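You operate a simulated robot arm through the tools that you are given. There is no shell and no other tool.

The job below is to be done with a simulated two-armed robot. You get a single attempt, and the scene is never put back.

TASK
Unlock the barrel box with its key and put the barrel in the grey tray beside it.
Fine: the key's number is on the lock; try no other key; lock up again and rack the key; leave the other barrels.

Only the result counts: the job must be done as asked and must still hold three seconds after the hand-in. Knocking over, shifting, dropping, spilling or breaking anything else fails it.

THE ROBOT
Two 7-joint arms with fingered hands on one trunk that stands fixed in place. Base frame: the origin is at the foot of the trunk, x ahead of it, y to its left, z up; the work surface is at about z = 0.86. Lengths are in m, angles in rad, forces in N, time in s.
The left shoulder is at [0.05, 0.214, 0.869], the right one opposite. With the tool pointing down near the work surface each hand reaches from about 0.36 to 0.88 m from the base axis, measured 20 degrees to its own side. Payload 3 kg a hand.
The tool frame of a hand sits at the grasp point between the pads (the TCP): z along the fingers, y along the line on which they close. The tips reach 0.026 m beyond it. Largest opening 0.132 m; the body of the gripper starts 0.073 m behind the TCP. The gripper is a hand of 3 fingers: y runs from the thumb to the fingers, the wrist lies at [0, 0, -0.229] in the tool frame, and closing takes about 1.5 s.
Orientation is that of the tool frame in the base frame, as [roll, pitch, yaw] about the fixed x, y, z axes, in that order (R = Rz(yaw) Ry(pitch) Rx(roll)). With the fingers straight down and closing along the base's y, the tool's x points along the base's -x, its y along +y and its z along -z.

THE INTERFACE
- The arms move only by the tool nudge_tool. It takes "left_steps", "right_steps" or both (then of equal length, played together; a hand with none holds still); each is a list of rows, each a list of 7 numbers: the turn, a rotation vector about the tool's x, y, z in degrees, then the shift along the tool's x, y, z in m, then the finger opening in m, from 0 to 0.132. In form: [[rx, ry, rz, tx, ty, tz, grip], ...]. A call has 1 to 20 rows; each row is the pose to reach, as a shift and turn from the pose commanded when the call began, along the tool's axes at that moment. Rows are played at 5 a second. More than 0.05 m and 0.15 rad between two rows, or a gripper value outside its range, and nothing of the call is played. A pose out of reach is approached as far as the arm can. The call stops where the force on the tool passes 40 N (or 10 N more than at its start, if that is more) or the arm is blocked; 0.2 s more then pass. Each finger travels about 0.072 m/s and halts on what it meets, pressing with about 32 N; the grip force reading is that of the motor and also rises with nothing between the fingers. The clock runs only during rows and for 0.2 s after the last one: add rows that repeat a pose to give the fingers time. It gives the time, the measured TCP pose, the force on the tool (base axes), the opening and the grip force at its end, in the units of the frame above (readings bear some noise), with the torque about the TCP (base axes, N m) and any sound that the robot's microphone picked up.
- Cameras (640 x 400 px; columns grow to the right, rows downward): "scene" is now at [0.0346, 0.0207, 1.5036]; the picture's right is [0.23, -0.97, 0.00], its down [-0.59, -0.14, -0.79] and it looks along [0.77, 0.19, -0.61] (base axes); focal length 268 px, centre (320, 200). "left" rides on the left gripper at [-0.062, 0.003, -0.092] in its tool frame; the picture's right is [-0.05, -1.00, 0.00], its down [0.83, -0.04, -0.56] and it looks along [0.55, -0.03, 0.83] (tool axes); focal length 230 px, centre (320, 200). "right" rides on the right gripper at [0.062, 0.003, -0.092] in its tool frame; the picture's right is [-0.05, 1.00, 0.00], its down [-0.83, -0.04, -0.56] and it looks along [-0.55, -0.03, 0.83] (tool axes); focal length 230 px, centre (320, 200). There is no depth. A picture from a camera that has moved, and an enlarged one, comes with that camera's place and axes in the base frame and with its lens.
- snapshot(camera): a new picture of that camera. The clock stands still meanwhile.
- grasp_type(shape, hand): the hand has 3 fingers and takes this shape, open, in about a second: jaw (thumb against the fingers, like two jaws); tri (thumb and two fingers); tip (a fingertip pinch); poke (one finger out to press); point (the index stretched); flat (the hand flat); cup (the hand cupped); fist (a fist). The gripper value then closes the fingers along that shape, each until it touches; the sizes above hold for jaw. It gives what a move gives, with no picture.
- head_to(pan, tilt): turns the head with the scene camera to pan (to the left, within 1.501 rad either way) and tilt (down, from -0.506 to 1.204), counted from straight ahead of the robot. It gives what a move gives.
- zoom(camera, box): a new picture of the part [left, top, right, bottom] of that camera's present view, enlarged. The clock stands still meanwhile.
- job_done(): hands the job in; it is judged then, once.

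Places have to be worked out from the pictures, the camera data and where the tool is seen. Open the grippers and draw the arms clear of the work before you hand the job in, unless the task says otherwise.

The tools are called after "Call:" by a JSON object that holds its "name" and its "arguments". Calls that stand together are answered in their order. nudge_tool: Moves the arms, as the interface text tells. Its arguments: {"type":"object","properties":{"left_steps":{"type":"array"},"right_steps":{"type":"array"}},"required":[]} The other tools are called the same way: grasp_type (shape, hand) gives the hand a shape; head_to (pan, tilt) turns the head that bears the scene camera; snapshot (camera) takes a picture; zoom (camera, box) takes an enlarged picture of a part of a camera's view; job_done () hands the job in.

At the start:

```text
time: 0.0
left_position: [0.5103, 0.1575, 1.1727]
left_tool_rot: [-3.14, 0.002, 2.992]
left_contact_force: [0.7, 0.9, -0.1]
left_moment: [-0.02, 0.03, 0.03]
left_gripper_width: 0.1319
left_finger_force: 0.0
left_shape: jaw
right_position: [0.4548, -0.2795, 1.1807]
right_tool_rot: [3.141, 0.0, 2.991]
right_contact_force: [0.2, -0.1, -0.3]
right_moment: [0.02, -0.01, -0.05]
right_gripper_width: 0.1319
right_finger_force: 0.0
right_shape: jaw
head pan, tilt: [0.237, 0.656]
```

scene: 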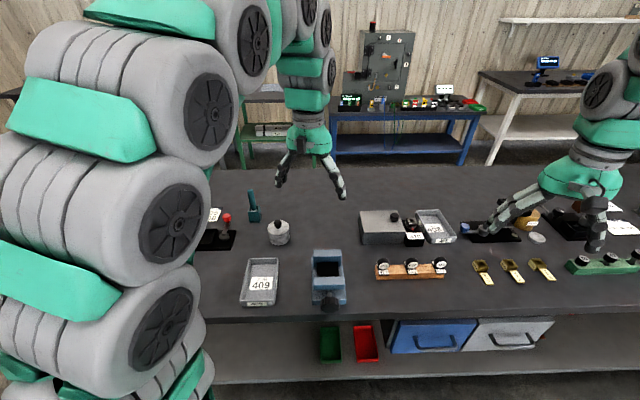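
right: 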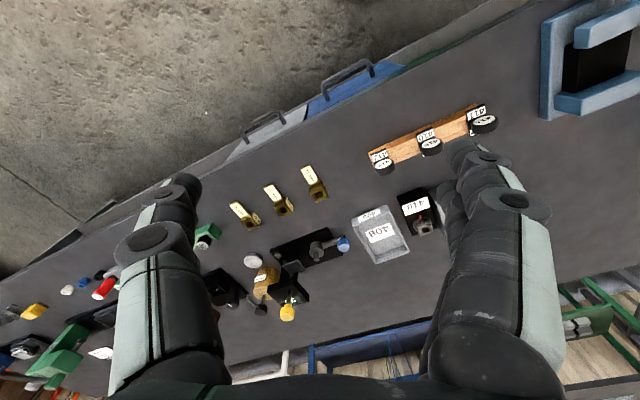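
left: 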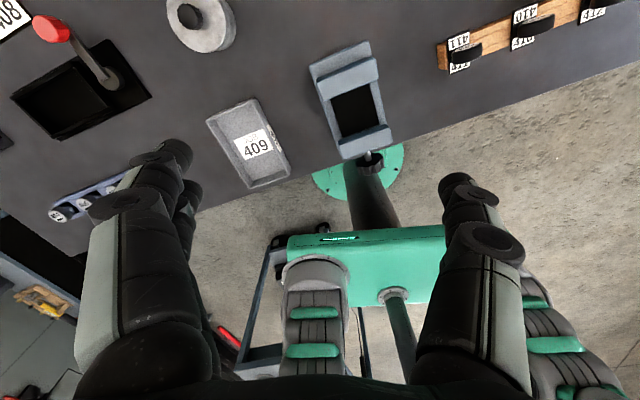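

The scene shows a grey box with a black knob beside a grey tray, a wooden rack with three keys, and barrels. I'll enlarge those parts of the view to read the numbers.

Call:
{"name": "zoom", "arguments": {"camera": "scene", "box": [340, 190, 470, 290]}}

Call:
{"name": "zoom", "arguments": {"camera": "scene", "box": [450, 190, 640, 300]}}

Call:
{"name": "zoom", "arguments": {"camera": "right", "box": [340, 90, 520, 270]}}

Call:
{"name": "zoom", "arguments": {"camera": "scene", "box": [190, 180, 360, 320]}}

```text
4.00 times, centred on (405, 240) of scene
camera zoom: at [0.0346, 0.0207, 1.5036], right [0.23, -0.97, 0.0], down [-0.59, -0.14, -0.79], along [0.77, 0.19, -0.61], focal length 1074 px, centre (-20, 40)
```

zoom: 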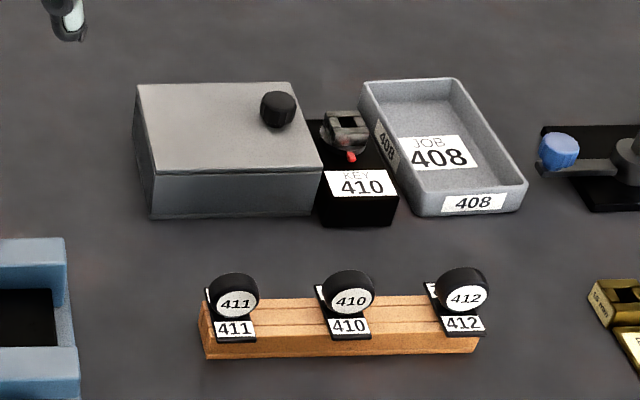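

```text
3.37 times, centred on (545, 245) of scene
camera zoom: at [0.0346, 0.0207, 1.5036], right [0.23, -0.97, 0.0], down [-0.59, -0.14, -0.79], along [0.77, 0.19, -0.61], focal length 904 px, centre (-438, 48)
```

zoom: 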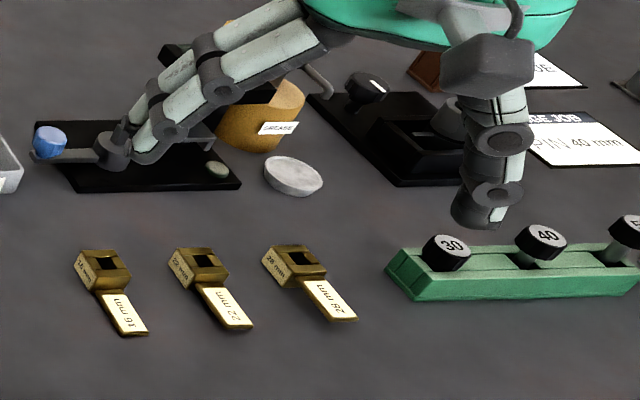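

```text
2.22 times, centred on (430, 180) of right
camera zoom: at [0.3947, -0.2663, 1.2723], right [0.2, 0.98, 0.0], down [0.81, -0.17, 0.56], along [0.54, -0.11, -0.83], focal length 511 px, centre (76, 244)
```

zoom: 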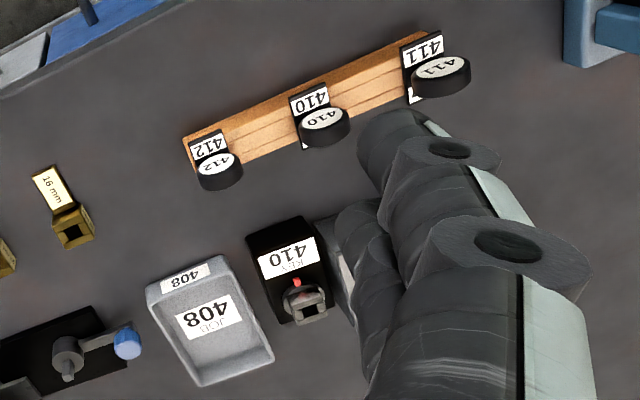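

```text
2.86 times, centred on (275, 250) of scene
camera zoom: at [0.0346, 0.0207, 1.5036], right [0.23, -0.97, 0.0], down [-0.59, -0.14, -0.79], along [0.77, 0.19, -0.61], focal length 767 px, centre (449, 57)
```

zoom: 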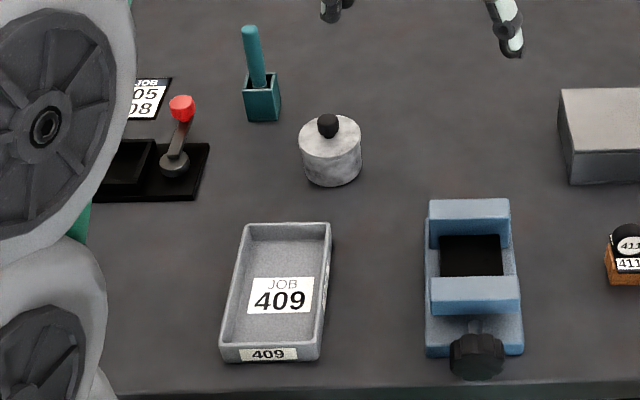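

The lock reads "KEY 410", and the rack holds keys 411, 410 and 412. I'll turn the head to see the rest of the bench before touching anything.

Call:
{"name": "head_to", "arguments": {"pan": -0.5, "tilt": 0.656}}

Call:
{"name": "snapshot", "arguments": {"camera": "scene"}}

Call:
{"name": "head_to", "arguments": {"pan": 0.8, "tilt": 0.656}}

Call:
{"name": "snapshot", "arguments": {"camera": "scene"}}

Call:
{"name": "head_to", "arguments": {"pan": -0.1, "tilt": 0.85}}

Call:
{"name": "snapshot", "arguments": {"camera": "scene"}}

```text
time: 1.1
left_position: [0.5101, 0.1575, 1.173]
left_tool_rot: [3.141, -0.001, 2.993]
left_contact_force: [-0.2, -0.7, 0.7]
left_moment: [-0.02, 0.01, 0.03]
left_gripper_width: 0.1318
left_finger_force: 0.0
left_shape: jaw
right_position: [0.4546, -0.279, 1.1786]
right_tool_rot: [-3.141, 0.001, 2.991]
right_contact_force: [-0.4, -0.7, 0.1]
right_moment: [0.03, 0.0, 0.04]
right_gripper_width: 0.1319
right_finger_force: 0.1
right_shape: jaw
head pan, tilt: [-0.499, 0.656]
```

```text
taken
```

scene: 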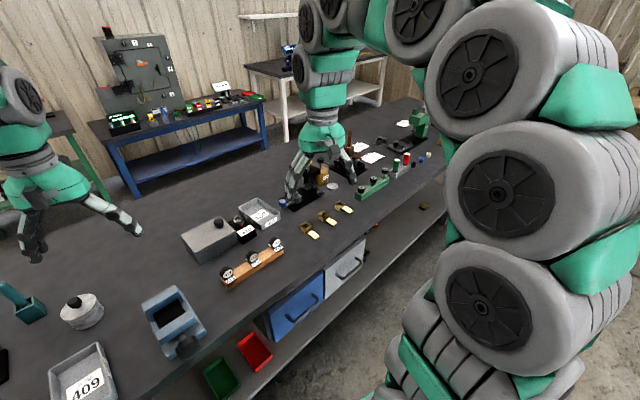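

```text
time: 2.6
left_position: [0.5086, 0.156, 1.1729]
left_tool_rot: [-3.14, -0.001, 2.991]
left_contact_force: [0.7, -0.7, 0.2]
left_moment: [0.0, -0.01, -0.02]
left_gripper_width: 0.1321
left_finger_force: 0.0
left_shape: jaw
right_position: [0.455, -0.2788, 1.1795]
right_tool_rot: [-3.142, 0.001, 2.99]
right_contact_force: [0.4, -0.7, 0.7]
right_moment: [0.03, -0.01, 0.03]
right_gripper_width: 0.1321
right_finger_force: 0.2
right_shape: jaw
head pan, tilt: [0.799, 0.656]
```

```text
taken
```

scene: 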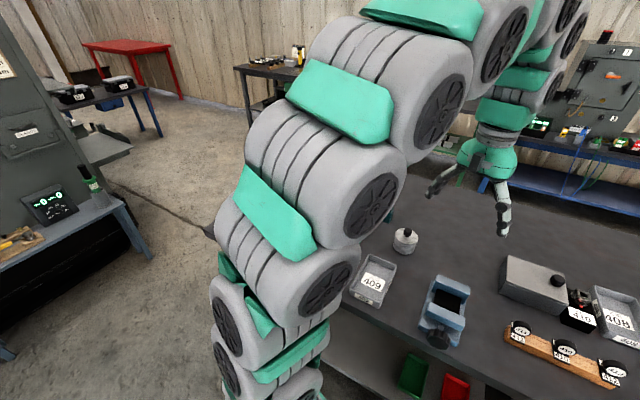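

```text
time: 3.8
left_position: [0.5095, 0.1577, 1.173]
left_tool_rot: [-3.141, 0.0, 2.992]
left_contact_force: [-0.3, -0.3, 0.0]
left_moment: [0.02, 0.07, 0.04]
left_gripper_width: 0.1317
left_finger_force: 0.0
left_shape: jaw
right_position: [0.4548, -0.2789, 1.1797]
right_tool_rot: [-3.141, -0.001, 2.991]
right_contact_force: [-0.6, 0.7, -0.4]
right_moment: [0.01, -0.04, 0.02]
right_gripper_width: 0.1318
right_finger_force: 0.0
right_shape: jaw
head pan, tilt: [-0.099, 0.85]
```

```text
taken
```

scene: 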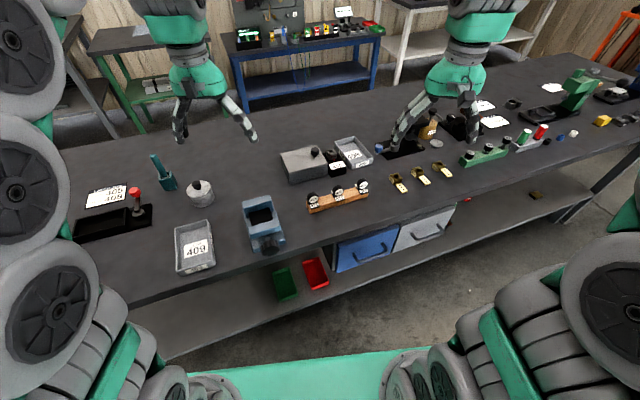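

The bench is clear in overview. I'll point the head at the box and key rack and enlarge both tightly to understand the lock, lid and key shapes.

Call:
{"name": "head_to", "arguments": {"pan": -0.15, "tilt": 0.72}}

Call:
{"name": "zoom", "arguments": {"camera": "scene", "box": [270, 150, 370, 212]}}

Call:
{"name": "snapshot", "arguments": {"camera": "scene"}}

```text
time: 4.5
left_position: [0.5098, 0.1572, 1.1733]
left_tool_rot: [3.141, 0.0, 2.99]
left_contact_force: [0.2, 0.3, 0.0]
left_moment: [-0.01, -0.03, -0.04]
left_gripper_width: 0.132
left_finger_force: 0.1
left_shape: jaw
right_position: [0.4549, -0.279, 1.1788]
right_tool_rot: [3.141, -0.001, 2.991]
right_contact_force: [0.6, 0.1, -0.7]
right_moment: [0.01, -0.02, 0.0]
right_gripper_width: 0.132
right_finger_force: 0.1
right_shape: jaw
head pan, tilt: [-0.15, 0.721]
```

```text
6.40 times, centred on (320, 181) of scene
camera zoom: at [0.0335, -0.0122, 1.498], right [-0.15, -0.99, 0.0], down [-0.65, 0.1, -0.75], along [0.74, -0.11, -0.66], focal length 1718 px, centre (320, 322)
```

zoom: 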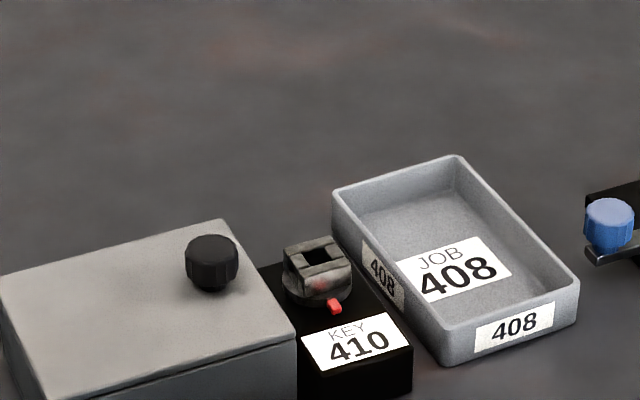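

```text
taken
```

scene: 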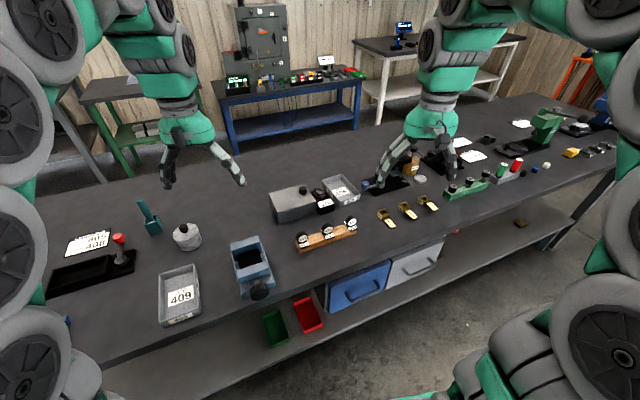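

The lock is an upright turning socket with a square hole on top and a red mark. I'll zoom on the key rack and the lock separately.

Call:
{"name": "zoom", "arguments": {"camera": "scene", "box": [285, 205, 365, 255]}}

Call:
{"name": "zoom", "arguments": {"camera": "scene", "box": [300, 175, 348, 215]}}

Call:
{"name": "zoom", "arguments": {"camera": "scene", "box": [262, 178, 322, 226]}}

Call:
{"name": "zoom", "arguments": {"camera": "scene", "box": [355, 150, 455, 230]}}

```text
8.00 times, centred on (325, 230) of scene
camera zoom: at [0.0335, -0.0122, 1.498], right [-0.15, -0.99, 0.0], down [-0.65, 0.1, -0.75], along [0.74, -0.11, -0.66], focal length 2148 px, centre (280, -40)
```

zoom: 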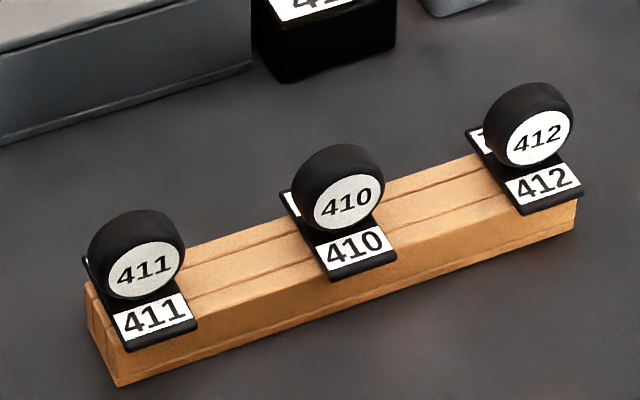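

```text
10.00 times, centred on (324, 195) of scene
camera zoom: at [0.0335, -0.0122, 1.498], right [-0.15, -0.99, 0.0], down [-0.65, 0.1, -0.75], along [0.74, -0.11, -0.66], focal length 2684 px, centre (280, 250)
```

zoom: 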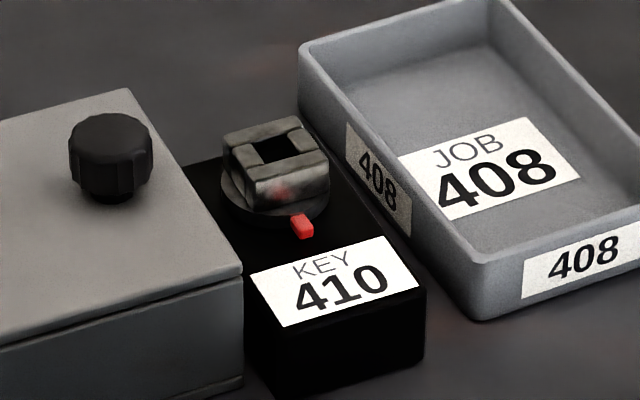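

```text
8.33 times, centred on (292, 202) of scene
camera zoom: at [0.0335, -0.0122, 1.498], right [-0.15, -0.99, 0.0], down [-0.65, 0.1, -0.75], along [0.74, -0.11, -0.66], focal length 2237 px, centre (553, 183)
```

zoom: 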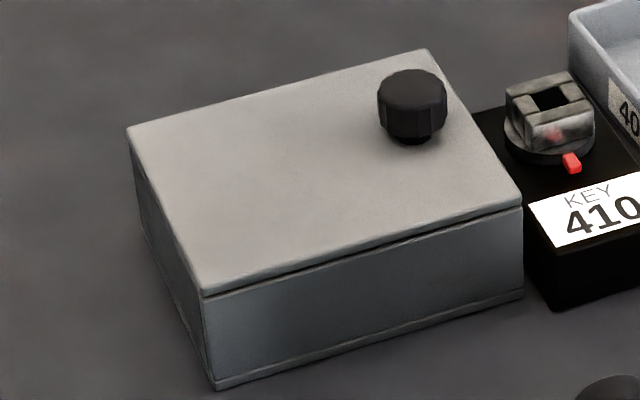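

```text
5.00 times, centred on (405, 190) of scene
camera zoom: at [0.0335, -0.0122, 1.498], right [-0.15, -0.99, 0.0], down [-0.65, 0.1, -0.75], along [0.74, -0.11, -0.66], focal length 1342 px, centre (-105, 250)
```

zoom: 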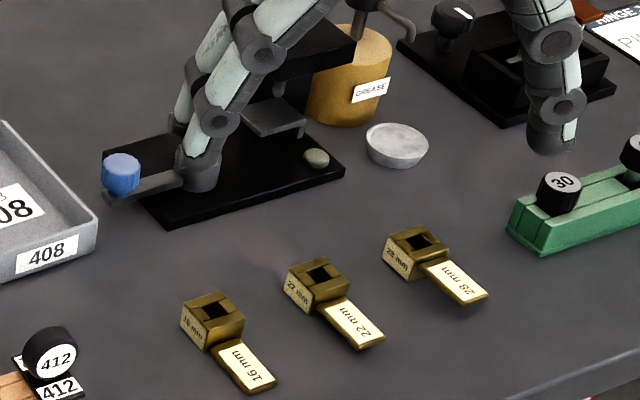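

The key bows are black discs standing on label plates in the rack, with 410 in the middle. I'll bring the right hand a little lower and to the left so its camera gives a close second view of the keys and lock.

Call:
{"name": "nudge_tool", "arguments": {"right_steps": [[0, 0, 0, 0.005, 0.026, 0.02, 0.132], [0, 0, 0, 0.01, 0.052, 0.04, 0.132], [0, 0, 0, 0.015, 0.078, 0.06, 0.132], [0, 0, 0, 0.02, 0.104, 0.08, 0.132], [0, 0, 0, 0.025, 0.13, 0.1, 0.132], [0, 0, 0, 0.029, 0.1565, 0.12, 0.132], [0, 0, 0, 0.029, 0.1565, 0.12, 0.132]]}}

Call:
{"name": "snapshot", "arguments": {"camera": "right"}}

Call:
{"name": "snapshot", "arguments": {"camera": "scene"}}

```text
time: 6.0
left_position: [0.5088, 0.158, 1.1726]
left_tool_rot: [-3.141, 0.0, 2.991]
left_contact_force: [0.6, -0.1, 0.0]
left_moment: [0.0, -0.02, 0.0]
left_gripper_width: 0.1322
left_finger_force: 0.1
left_shape: jaw
right_position: [0.449, -0.1184, 1.0608]
right_tool_rot: [3.14, 0.0, 2.992]
right_contact_force: [0.0, -0.2, -0.3]
right_moment: [-0.01, 0.02, 0.01]
right_gripper_width: 0.132
right_finger_force: 0.0
right_shape: jaw
head pan, tilt: [-0.15, 0.721]
```

```text
taken
camera right: at [0.3884, -0.1076, 1.1534], right [0.2, 0.98, 0.0], down [0.81, -0.17, 0.56], along [0.54, -0.11, -0.83], focal length 230 px, centre (320, 200)
```

right: 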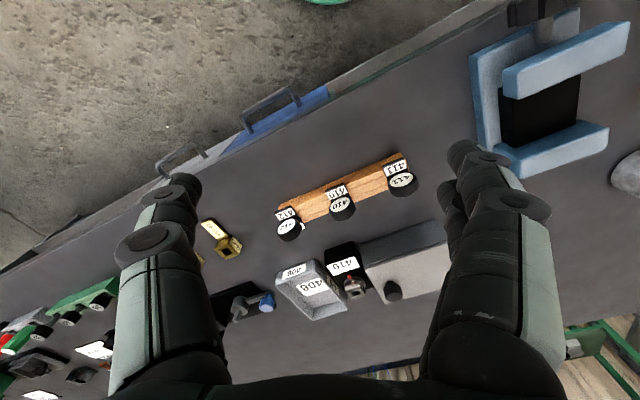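

```text
taken
```

scene: 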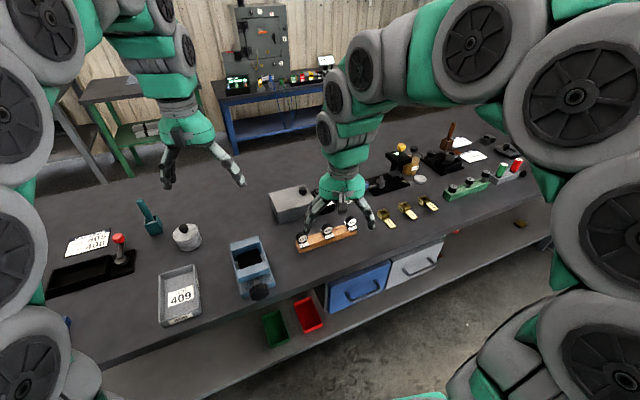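

The right-hand camera now sees rack, lock, box and tray between the fingers. I'll enlarge the keys and the lock from this view.

Call:
{"name": "zoom", "arguments": {"camera": "right", "box": [270, 145, 420, 240]}}

Call:
{"name": "zoom", "arguments": {"camera": "right", "box": [270, 225, 450, 325]}}

Call:
{"name": "zoom", "arguments": {"camera": "right", "box": [310, 165, 370, 225]}}

Call:
{"name": "zoom", "arguments": {"camera": "right", "box": [320, 235, 410, 315]}}

```text
4.21 times, centred on (345, 192) of right
camera zoom: at [0.3884, -0.1076, 1.1534], right [0.2, 0.98, 0.0], down [0.81, -0.17, 0.56], along [0.54, -0.11, -0.83], focal length 969 px, centre (215, 232)
```

zoom: 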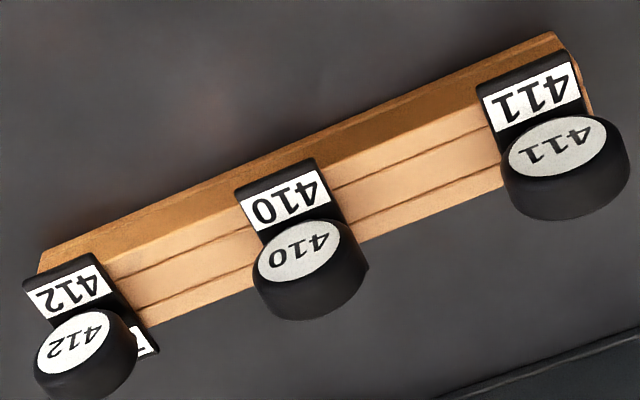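

```text
3.56 times, centred on (360, 275) of right
camera zoom: at [0.3884, -0.1076, 1.1534], right [0.2, 0.98, 0.0], down [0.81, -0.17, 0.56], along [0.54, -0.11, -0.83], focal length 818 px, centre (178, -67)
```

zoom: 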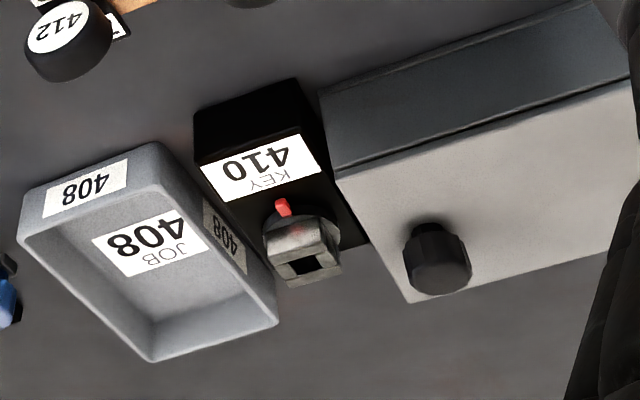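

```text
6.67 times, centred on (340, 195) of right
camera zoom: at [0.3884, -0.1076, 1.1534], right [0.2, 0.98, 0.0], down [0.81, -0.17, 0.56], along [0.54, -0.11, -0.83], focal length 1534 px, centre (187, 233)
```

zoom: 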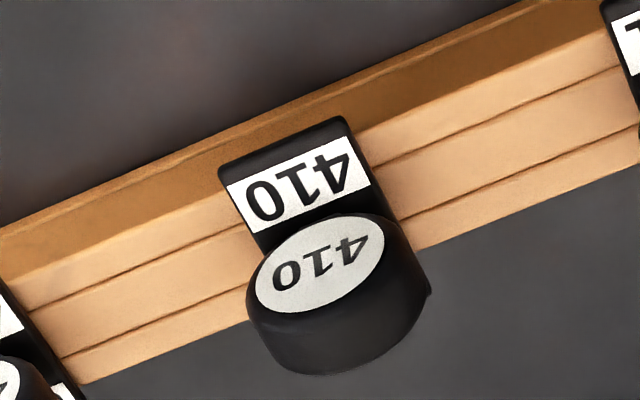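

```text
5.00 times, centred on (365, 275) of right
camera zoom: at [0.3884, -0.1076, 1.1534], right [0.2, 0.98, 0.0], down [0.81, -0.17, 0.56], along [0.54, -0.11, -0.83], focal length 1150 px, centre (95, -175)
```

zoom: 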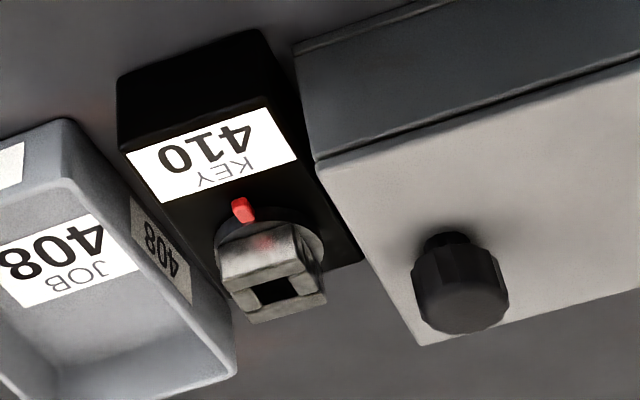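

The key handle is a thick black disc on edge (about 34 mm across, centre near [0.56, -0.117, 0.91]), and the lock hole triangulates to about [0.729, -0.117, 0.925]. I'll zoom in harder on the lock and key to get their yaw.

Call:
{"name": "zoom", "arguments": {"camera": "scene", "box": [312, 182, 340, 200]}}

Call:
{"name": "zoom", "arguments": {"camera": "right", "box": [330, 260, 370, 310]}}

Call:
{"name": "zoom", "arguments": {"camera": "left", "box": [430, 0, 640, 100]}}

```text
16.00 times, centred on (326, 191) of scene
camera zoom: at [0.0336, -0.0122, 1.4981], right [-0.15, -0.99, 0.0], down [-0.65, 0.1, -0.75], along [0.74, -0.11, -0.66], focal length 4295 px, centre (224, 344)
```

zoom: 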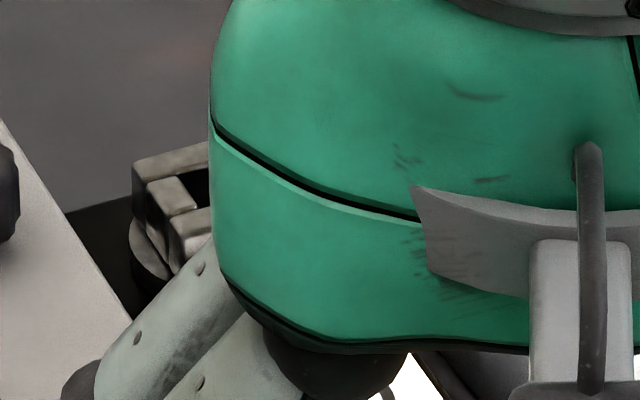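

```text
8.00 times, centred on (350, 285) of right
camera zoom: at [0.3884, -0.1076, 1.1534], right [0.2, 0.98, 0.0], down [0.81, -0.17, 0.56], along [0.54, -0.11, -0.83], focal length 1841 px, centre (80, -480)
```

zoom: 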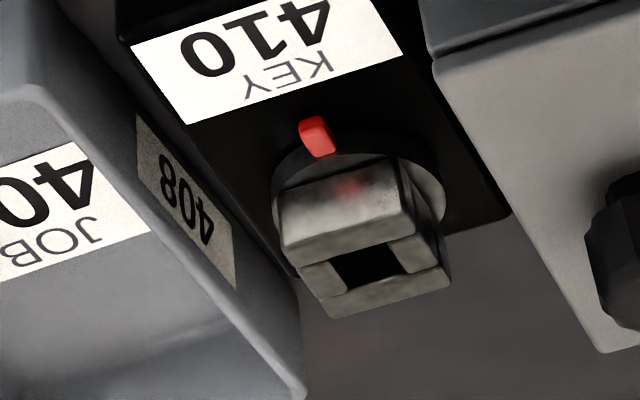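

```text
3.05 times, centred on (535, 50) of left
camera zoom: at [0.5702, 0.1517, 1.2643], right [-0.1, -1.0, 0.0], down [-0.83, 0.08, 0.56], along [-0.55, 0.05, -0.83], focal length 701 px, centre (-335, 657)
```

zoom: 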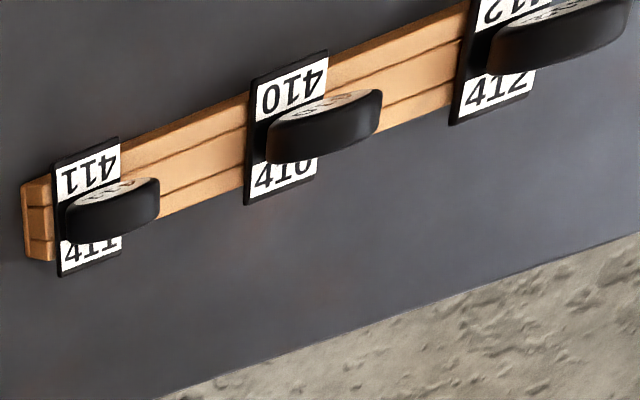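

Both faces of each disc are numbered and the discs stand upright, so a pinch across the faces suits turning. Next I'll bring the right hand above and short of the lock for a close look at the socket's yaw, the red pointer and the lid edges.

Call:
{"name": "nudge_tool", "arguments": {"right_steps": [[0, 0, 0, -0.035, 0.007, 0.0, 0.132], [0, 0, 0, -0.07, 0.014, 0.0, 0.132], [0, 0, 0, -0.105, 0.022, 0.0, 0.132], [0, 0, 0, -0.14, 0.029, 0.01, 0.132], [0, 0, 0, -0.17, 0.036, 0.02, 0.132], [0, 0, 0, -0.2, 0.042, 0.035, 0.132], [0, 0, 0, -0.2275, 0.0475, 0.05, 0.132], [0, 0, 0, -0.2275, 0.0475, 0.05, 0.132]]}}

Call:
{"name": "snapshot", "arguments": {"camera": "right"}}

Call:
{"name": "zoom", "arguments": {"camera": "right", "box": [230, 120, 450, 280]}}

Call:
{"name": "snapshot", "arguments": {"camera": "scene"}}

```text
time: 7.8
left_position: [0.5103, 0.157, 1.1741]
left_tool_rot: [3.141, 0.0, 2.991]
left_contact_force: [0.6, -0.8, 0.2]
left_moment: [0.01, -0.01, 0.0]
left_gripper_width: 0.132
left_finger_force: 0.0
left_shape: jaw
right_position: [0.6815, -0.1064, 1.0086]
right_tool_rot: [-3.141, 0.001, 2.991]
right_contact_force: [-0.3, -0.4, -0.3]
right_moment: [-0.03, -0.03, 0.0]
right_gripper_width: 0.132
right_finger_force: 0.0
right_shape: jaw
head pan, tilt: [-0.15, 0.721]
```

```text
taken
camera right: at [0.6212, -0.0937, 1.1023], right [0.2, 0.98, 0.0], down [0.81, -0.17, 0.56], along [0.54, -0.11, -0.83], focal length 230 px, centre (320, 200)
```

right: 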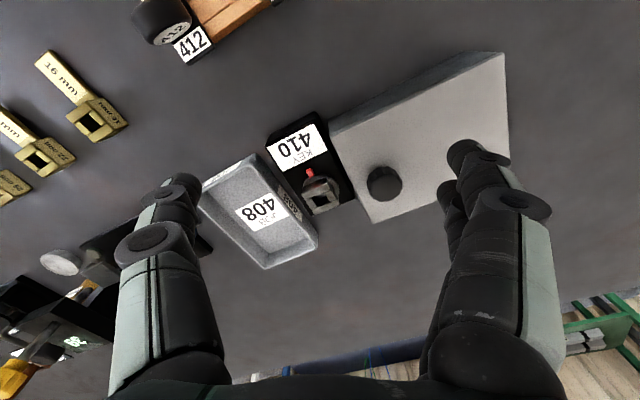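

```text
2.50 times, centred on (340, 200) of right
camera zoom: at [0.6212, -0.0937, 1.1023], right [0.2, 0.98, 0.0], down [0.81, -0.17, 0.56], along [0.54, -0.11, -0.83], focal length 575 px, centre (270, 200)
```

zoom: 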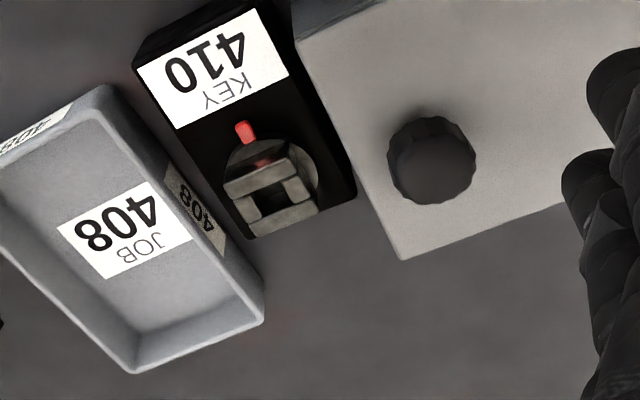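

```text
taken
```

scene: 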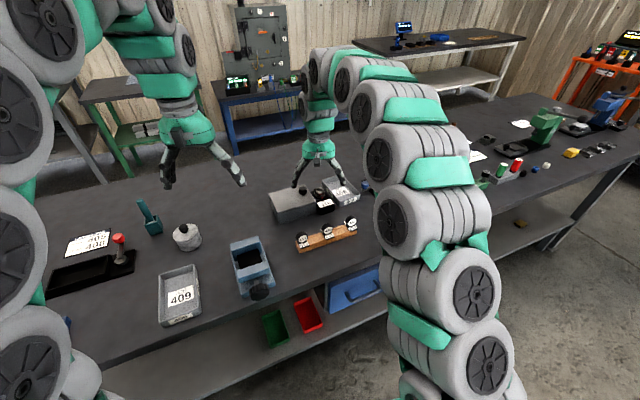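

Clear view now. I'll enlarge the lock and the lid from here to measure them.

Call:
{"name": "zoom", "arguments": {"camera": "right", "box": [285, 155, 355, 215]}}

Call:
{"name": "zoom", "arguments": {"camera": "right", "box": [320, 40, 520, 230]}}

Call:
{"name": "zoom", "arguments": {"camera": "scene", "box": [262, 178, 362, 226]}}

```text
6.67 times, centred on (320, 185) of right
camera zoom: at [0.6212, -0.0937, 1.1023], right [0.2, 0.98, 0.0], down [0.81, -0.17, 0.56], along [0.54, -0.11, -0.83], focal length 1534 px, centre (320, 300)
```

zoom: 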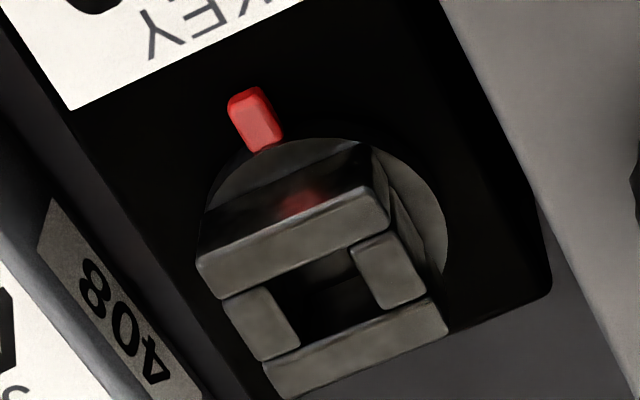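

```text
2.11 times, centred on (420, 135) of right
camera zoom: at [0.6212, -0.0937, 1.1023], right [0.2, 0.98, 0.0], down [0.81, -0.17, 0.56], along [0.54, -0.11, -0.83], focal length 484 px, centre (110, 337)
```

zoom: 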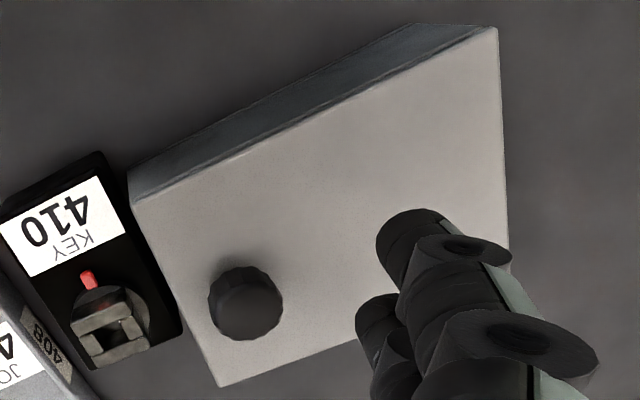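

```text
6.40 times, centred on (312, 202) of scene
camera zoom: at [0.0336, -0.0122, 1.4981], right [-0.15, -0.99, 0.0], down [-0.65, 0.1, -0.75], along [0.74, -0.11, -0.66], focal length 1718 px, centre (371, 187)
```

zoom: 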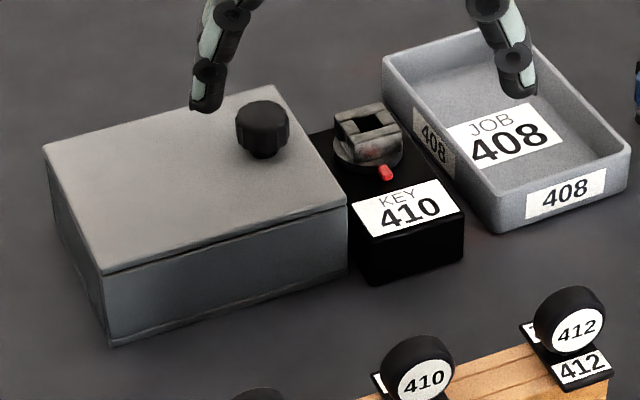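

The socket, pointer and block share one yaw with the box (about 14°), and the pointer faces the robot. I'll now swing the right hand back over key 410 and turn it so the fingers close across the disc's faces (tool yaw about 105.5°).

Call:
{"name": "nudge_tool", "arguments": {"right_steps": [[0, 0, 0, 0.01, -0.003, -0.03, 0.132], [0, 0, 8, 0.03, -0.007, -0.04, 0.12], [0, 0, 16, 0.045, -0.01, -0.04, 0.11], [0, 0, 24, 0.06, -0.014, -0.04, 0.1], [0, 0, 32, 0.075, -0.017, -0.04, 0.09], [0, 0, 40, 0.09, -0.02, -0.04, 0.08], [0, 0, 48, 0.1, -0.023, -0.04, 0.08], [0, 0, 56, 0.11, -0.025, -0.04, 0.08], [0, 0, 64, 0.1188, -0.027, -0.04, 0.08], [0, 0, 66, 0.1188, -0.027, -0.04, 0.08], [0, 0, 66, 0.1188, -0.027, -0.04, 0.08]]}}

Call:
{"name": "snapshot", "arguments": {"camera": "right"}}

Call:
{"name": "snapshot", "arguments": {"camera": "scene"}}

```text
time: 10.2
left_position: [0.5096, 0.1575, 1.1729]
left_tool_rot: [3.14, 0.0, 2.993]
left_contact_force: [0.6, -0.2, 0.7]
left_moment: [0.02, -0.01, 0.04]
left_gripper_width: 0.132
left_finger_force: 0.1
left_shape: jaw
right_position: [0.5588, -0.1152, 1.0484]
right_tool_rot: [-3.141, 0.001, 1.839]
right_contact_force: [0.1, 0.3, 0.0]
right_moment: [0.0, 0.01, 0.0]
right_gripper_width: 0.0803
right_finger_force: 0.1
right_shape: jaw
head pan, tilt: [-0.15, 0.721]
```

```text
taken
camera right: at [0.5463, -0.0555, 1.1423], right [0.98, 0.21, 0.0], down [0.18, -0.81, 0.56], along [0.12, -0.54, -0.83], focal length 230 px, centre (320, 200)
```

right: 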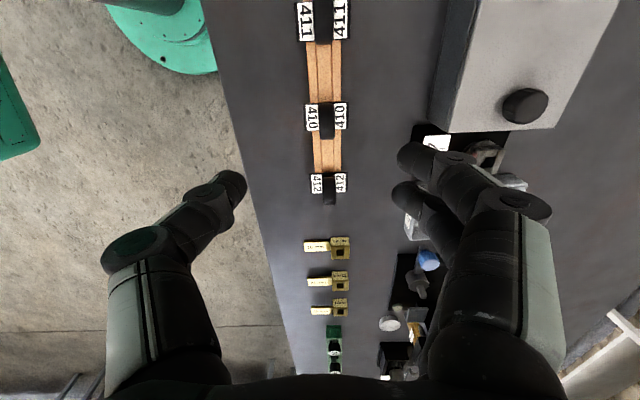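

```text
taken
```

scene: 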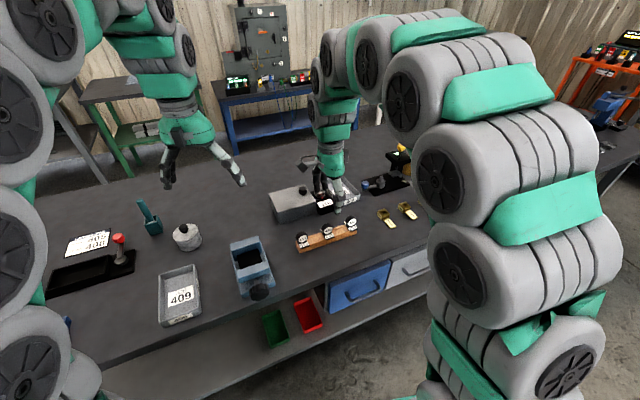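

Yaw looks right: the rack runs vertically through this view with key 410 between the fingers. I'll enlarge to measure the disc thickness and offset.

Call:
{"name": "zoom", "arguments": {"camera": "right", "box": [285, 80, 365, 160]}}

Call:
{"name": "zoom", "arguments": {"camera": "right", "box": [250, 0, 400, 210]}}

```text
5.00 times, centred on (325, 120) of right
camera zoom: at [0.5463, -0.0555, 1.1423], right [0.98, 0.21, 0.0], down [0.18, -0.81, 0.56], along [0.12, -0.54, -0.83], focal length 1150 px, centre (295, 600)
```

zoom: 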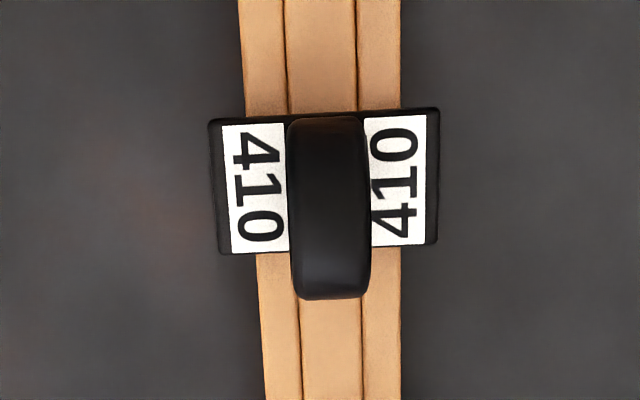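

```text
1.90 times, centred on (325, 105) of right
camera zoom: at [0.5463, -0.0555, 1.1423], right [0.98, 0.21, 0.0], down [0.18, -0.81, 0.56], along [0.12, -0.54, -0.83], focal length 438 px, centre (310, 381)
```

zoom: 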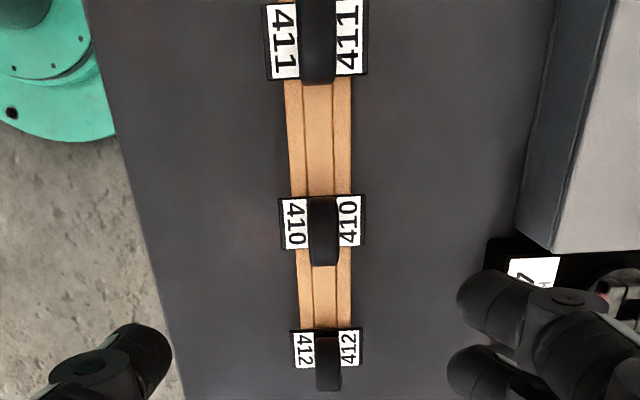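

The rack yaw matches the tool yaw to within a fraction of a degree; the disc is about 15 mm thick and sits some 7 mm to the tool's +y. I'll correct that and go down most of the way, then look again.

Call:
{"name": "nudge_tool", "arguments": {"right_steps": [[0, 0, 0, -0.001, 0.0067, 0.02, 0.07], [0, 0, 0, -0.001, 0.0067, 0.04, 0.065], [0, 0, 0, -0.001, 0.0067, 0.06, 0.06], [0, 0, 0, -0.001, 0.0067, 0.075, 0.06], [0, 0, 0, -0.001, 0.0067, 0.085, 0.06], [0, 0, 0, -0.001, 0.0067, 0.085, 0.06]]}}

Call:
{"name": "snapshot", "arguments": {"camera": "right"}}

Call:
{"name": "zoom", "arguments": {"camera": "right", "box": [250, 100, 400, 250]}}

Call:
{"name": "zoom", "arguments": {"camera": "scene", "box": [285, 195, 375, 255]}}

```text
time: 11.7
left_position: [0.5096, 0.1578, 1.1738]
left_tool_rot: [3.141, 0.0, 2.993]
left_contact_force: [-0.3, -0.2, 0.0]
left_moment: [-0.01, 0.03, 0.01]
left_gripper_width: 0.132
left_finger_force: 0.1
left_shape: jaw
right_position: [0.5682, -0.1153, 0.9643]
right_tool_rot: [3.141, 0.0, 1.841]
right_contact_force: [0.0, -0.7, 0.3]
right_moment: [0.01, 0.0, 0.01]
right_gripper_width: 0.0601
right_finger_force: 0.1
right_shape: jaw
head pan, tilt: [-0.15, 0.721]
```

```text
taken
camera right: at [0.554, -0.0537, 1.057], right [0.98, 0.22, 0.0], down [0.18, -0.81, 0.56], along [0.12, -0.54, -0.83], focal length 230 px, centre (320, 200)
```

right: 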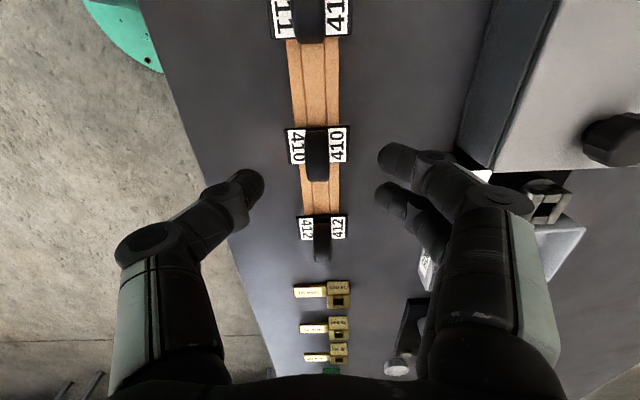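

```text
2.67 times, centred on (325, 175) of right
camera zoom: at [0.554, -0.0537, 1.057], right [0.98, 0.22, 0.0], down [0.18, -0.81, 0.56], along [0.12, -0.54, -0.83], focal length 614 px, centre (307, 267)
```

zoom: 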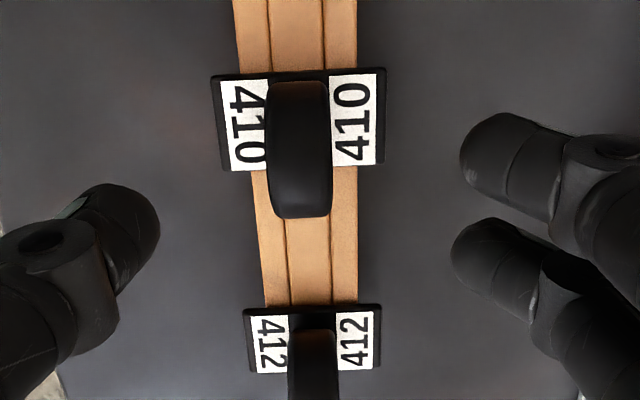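

```text
6.67 times, centred on (330, 225) of scene
camera zoom: at [0.0336, -0.0122, 1.4981], right [-0.15, -0.99, 0.0], down [-0.65, 0.1, -0.75], along [0.74, -0.11, -0.66], focal length 1790 px, centre (253, 33)
```

zoom: 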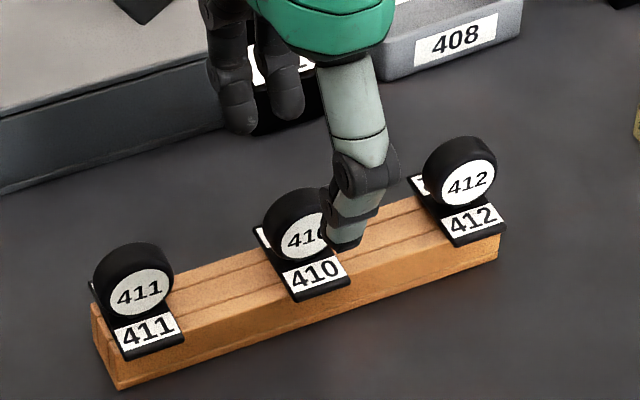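

Alignment is within about 2 mm (disc slightly to -y). I'll trim that, descend so the TCP is at z≈0.920 with tips just above the label plate, and check before closing.

Call:
{"name": "nudge_tool", "arguments": {"right_steps": [[0, 0, 0, 0, -0.002, 0.015, 0.055], [0, 0, 0, 0, -0.002, 0.03, 0.05], [0, 0, 0, 0, -0.002, 0.038, 0.05], [0, 0, 0, 0, -0.002, 0.044, 0.05], [0, 0, 0, 0, -0.002, 0.044, 0.05]]}}

Call:
{"name": "snapshot", "arguments": {"camera": "right"}}

Call:
{"name": "zoom", "arguments": {"camera": "scene", "box": [285, 195, 375, 255]}}

```text
time: 12.8
left_position: [0.5096, 0.1575, 1.1743]
left_tool_rot: [3.141, 0.0, 2.993]
left_contact_force: [-0.2, 0.0, 0.7]
left_moment: [-0.02, -0.02, 0.01]
left_gripper_width: 0.1316
left_finger_force: 0.0
left_shape: jaw
right_position: [0.5639, -0.1154, 0.9202]
right_tool_rot: [-3.141, -0.001, 1.838]
right_contact_force: [-0.1, 0.2, -0.5]
right_moment: [0.03, -0.02, 0.0]
right_gripper_width: 0.0502
right_finger_force: 0.0
right_shape: jaw
head pan, tilt: [-0.15, 0.721]
```

```text
taken
camera right: at [0.5515, -0.0551, 1.0133], right [0.98, 0.22, 0.0], down [0.18, -0.81, 0.56], along [0.12, -0.54, -0.83], focal length 230 px, centre (320, 200)
```

right: 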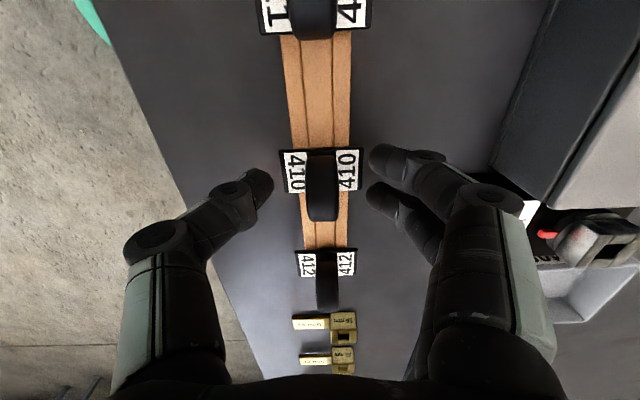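

```text
6.67 times, centred on (330, 225) of scene
camera zoom: at [0.0336, -0.0122, 1.4981], right [-0.15, -0.99, 0.0], down [-0.65, 0.1, -0.75], along [0.74, -0.11, -0.66], focal length 1790 px, centre (253, 33)
```

zoom: 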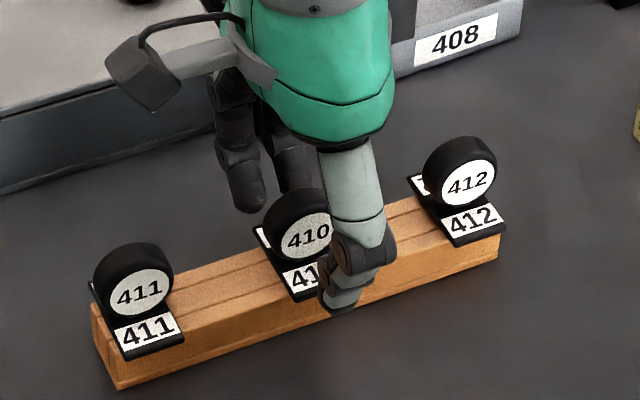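

TCP is at z=0.920 with the disc centred between thumb and fingers. Closing the fingers now.

Call:
{"name": "nudge_tool", "arguments": {"right_steps": [[0, 0, 0, 0, 0, 0, 0.03], [0, 0, 0, 0, 0, 0, 0.02], [0, 0, 0, 0, 0, 0, 0.01], [0, 0, 0, 0, 0, 0, 0.005], [0, 0, 0, 0, 0, 0, 0.005], [0, 0, 0, 0, 0, 0, 0.005], [0, 0, 0, 0, 0, 0, 0.005]]}}

Call:
{"name": "snapshot", "arguments": {"camera": "right"}}

Call:
{"name": "zoom", "arguments": {"camera": "scene", "box": [285, 195, 375, 255]}}

```text
time: 14.4
left_position: [0.5106, 0.1572, 1.1721]
left_tool_rot: [3.141, -0.002, 2.991]
left_contact_force: [0.0, -0.2, 0.3]
left_moment: [0.0, 0.04, -0.03]
left_gripper_width: 0.1318
left_finger_force: 0.1
left_shape: jaw
right_position: [0.5653, -0.1154, 0.9203]
right_tool_rot: [-3.141, 0.001, 1.842]
right_contact_force: [0.2, -0.9, 0.4]
right_moment: [0.0, -0.01, 0.01]
right_gripper_width: 0.0098
right_finger_force: 32.5
right_shape: jaw
head pan, tilt: [-0.15, 0.721]
```

```text
taken
camera right: at [0.5516, -0.0552, 1.0135], right [0.98, 0.22, 0.0], down [0.18, -0.81, 0.56], along [0.12, -0.54, -0.83], focal length 230 px, centre (320, 200)
```

right: 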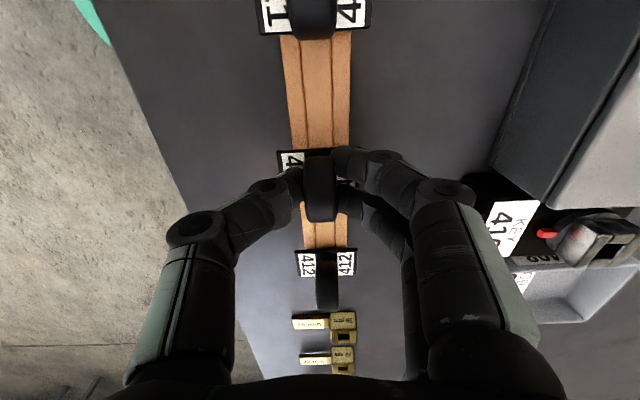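

```text
6.67 times, centred on (330, 225) of scene
camera zoom: at [0.0336, -0.0122, 1.4981], right [-0.15, -0.99, 0.0], down [-0.65, 0.1, -0.75], along [0.74, -0.11, -0.66], focal length 1790 px, centre (253, 33)
```

zoom: 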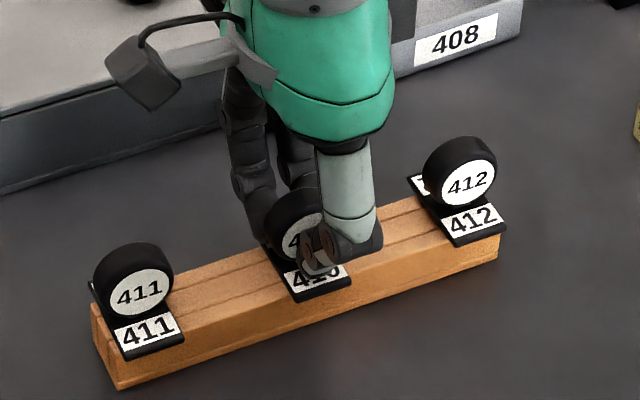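

The grip holds at 32.5 N on the disc. I'll lift straight up slowly and watch whether the key, and only the key, comes along.

Call:
{"name": "nudge_tool", "arguments": {"right_steps": [[0, 0, 0, 0, 0, -0.005, 0.005], [0, 0, 0, 0, 0, -0.01, 0.005], [0, 0, 0, 0, 0, -0.016, 0.005], [0, 0, 0, 0, 0, -0.023, 0.005], [0, 0, 0, 0, 0, -0.03, 0.005], [0, 0, 0, 0, 0, -0.03, 0.005]]}}

Call:
{"name": "snapshot", "arguments": {"camera": "right"}}

Call:
{"name": "zoom", "arguments": {"camera": "scene", "box": [285, 195, 375, 255]}}

```text
time: 15.8
left_position: [0.5099, 0.1579, 1.1739]
left_tool_rot: [3.141, -0.001, 2.993]
left_contact_force: [-0.3, -0.1, -0.1]
left_moment: [0.0, 0.02, 0.0]
left_gripper_width: 0.1317
left_finger_force: 0.1
left_shape: jaw
right_position: [0.5647, -0.1153, 0.9494]
right_tool_rot: [-3.14, -0.002, 1.84]
right_contact_force: [0.5, 0.8, -0.6]
right_moment: [-0.01, -0.03, 0.0]
right_gripper_width: 0.0095
right_finger_force: 32.7
right_shape: jaw
head pan, tilt: [-0.15, 0.721]
```

```text
taken
camera right: at [0.5515, -0.0549, 1.0436], right [0.98, 0.22, 0.0], down [0.18, -0.81, 0.56], along [0.12, -0.54, -0.83], focal length 230 px, centre (320, 200)
```

right: 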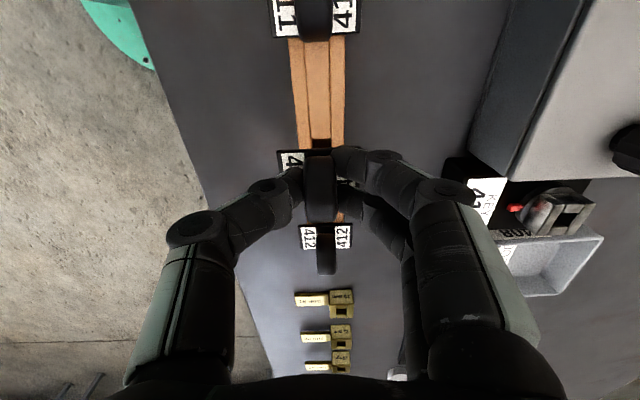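

```text
6.67 times, centred on (330, 225) of scene
camera zoom: at [0.0336, -0.0122, 1.4981], right [-0.15, -0.99, 0.0], down [-0.65, 0.1, -0.75], along [0.74, -0.11, -0.66], focal length 1790 px, centre (253, 33)
```

zoom: 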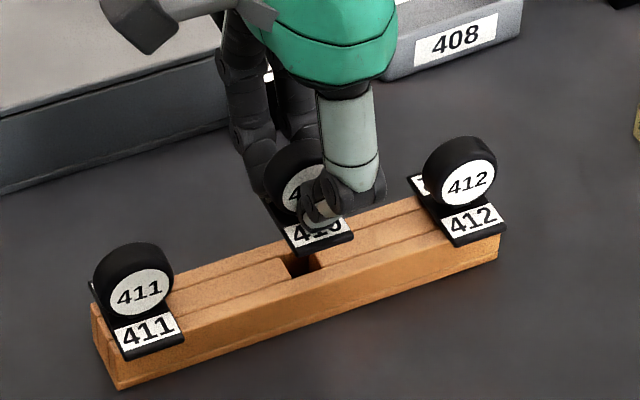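

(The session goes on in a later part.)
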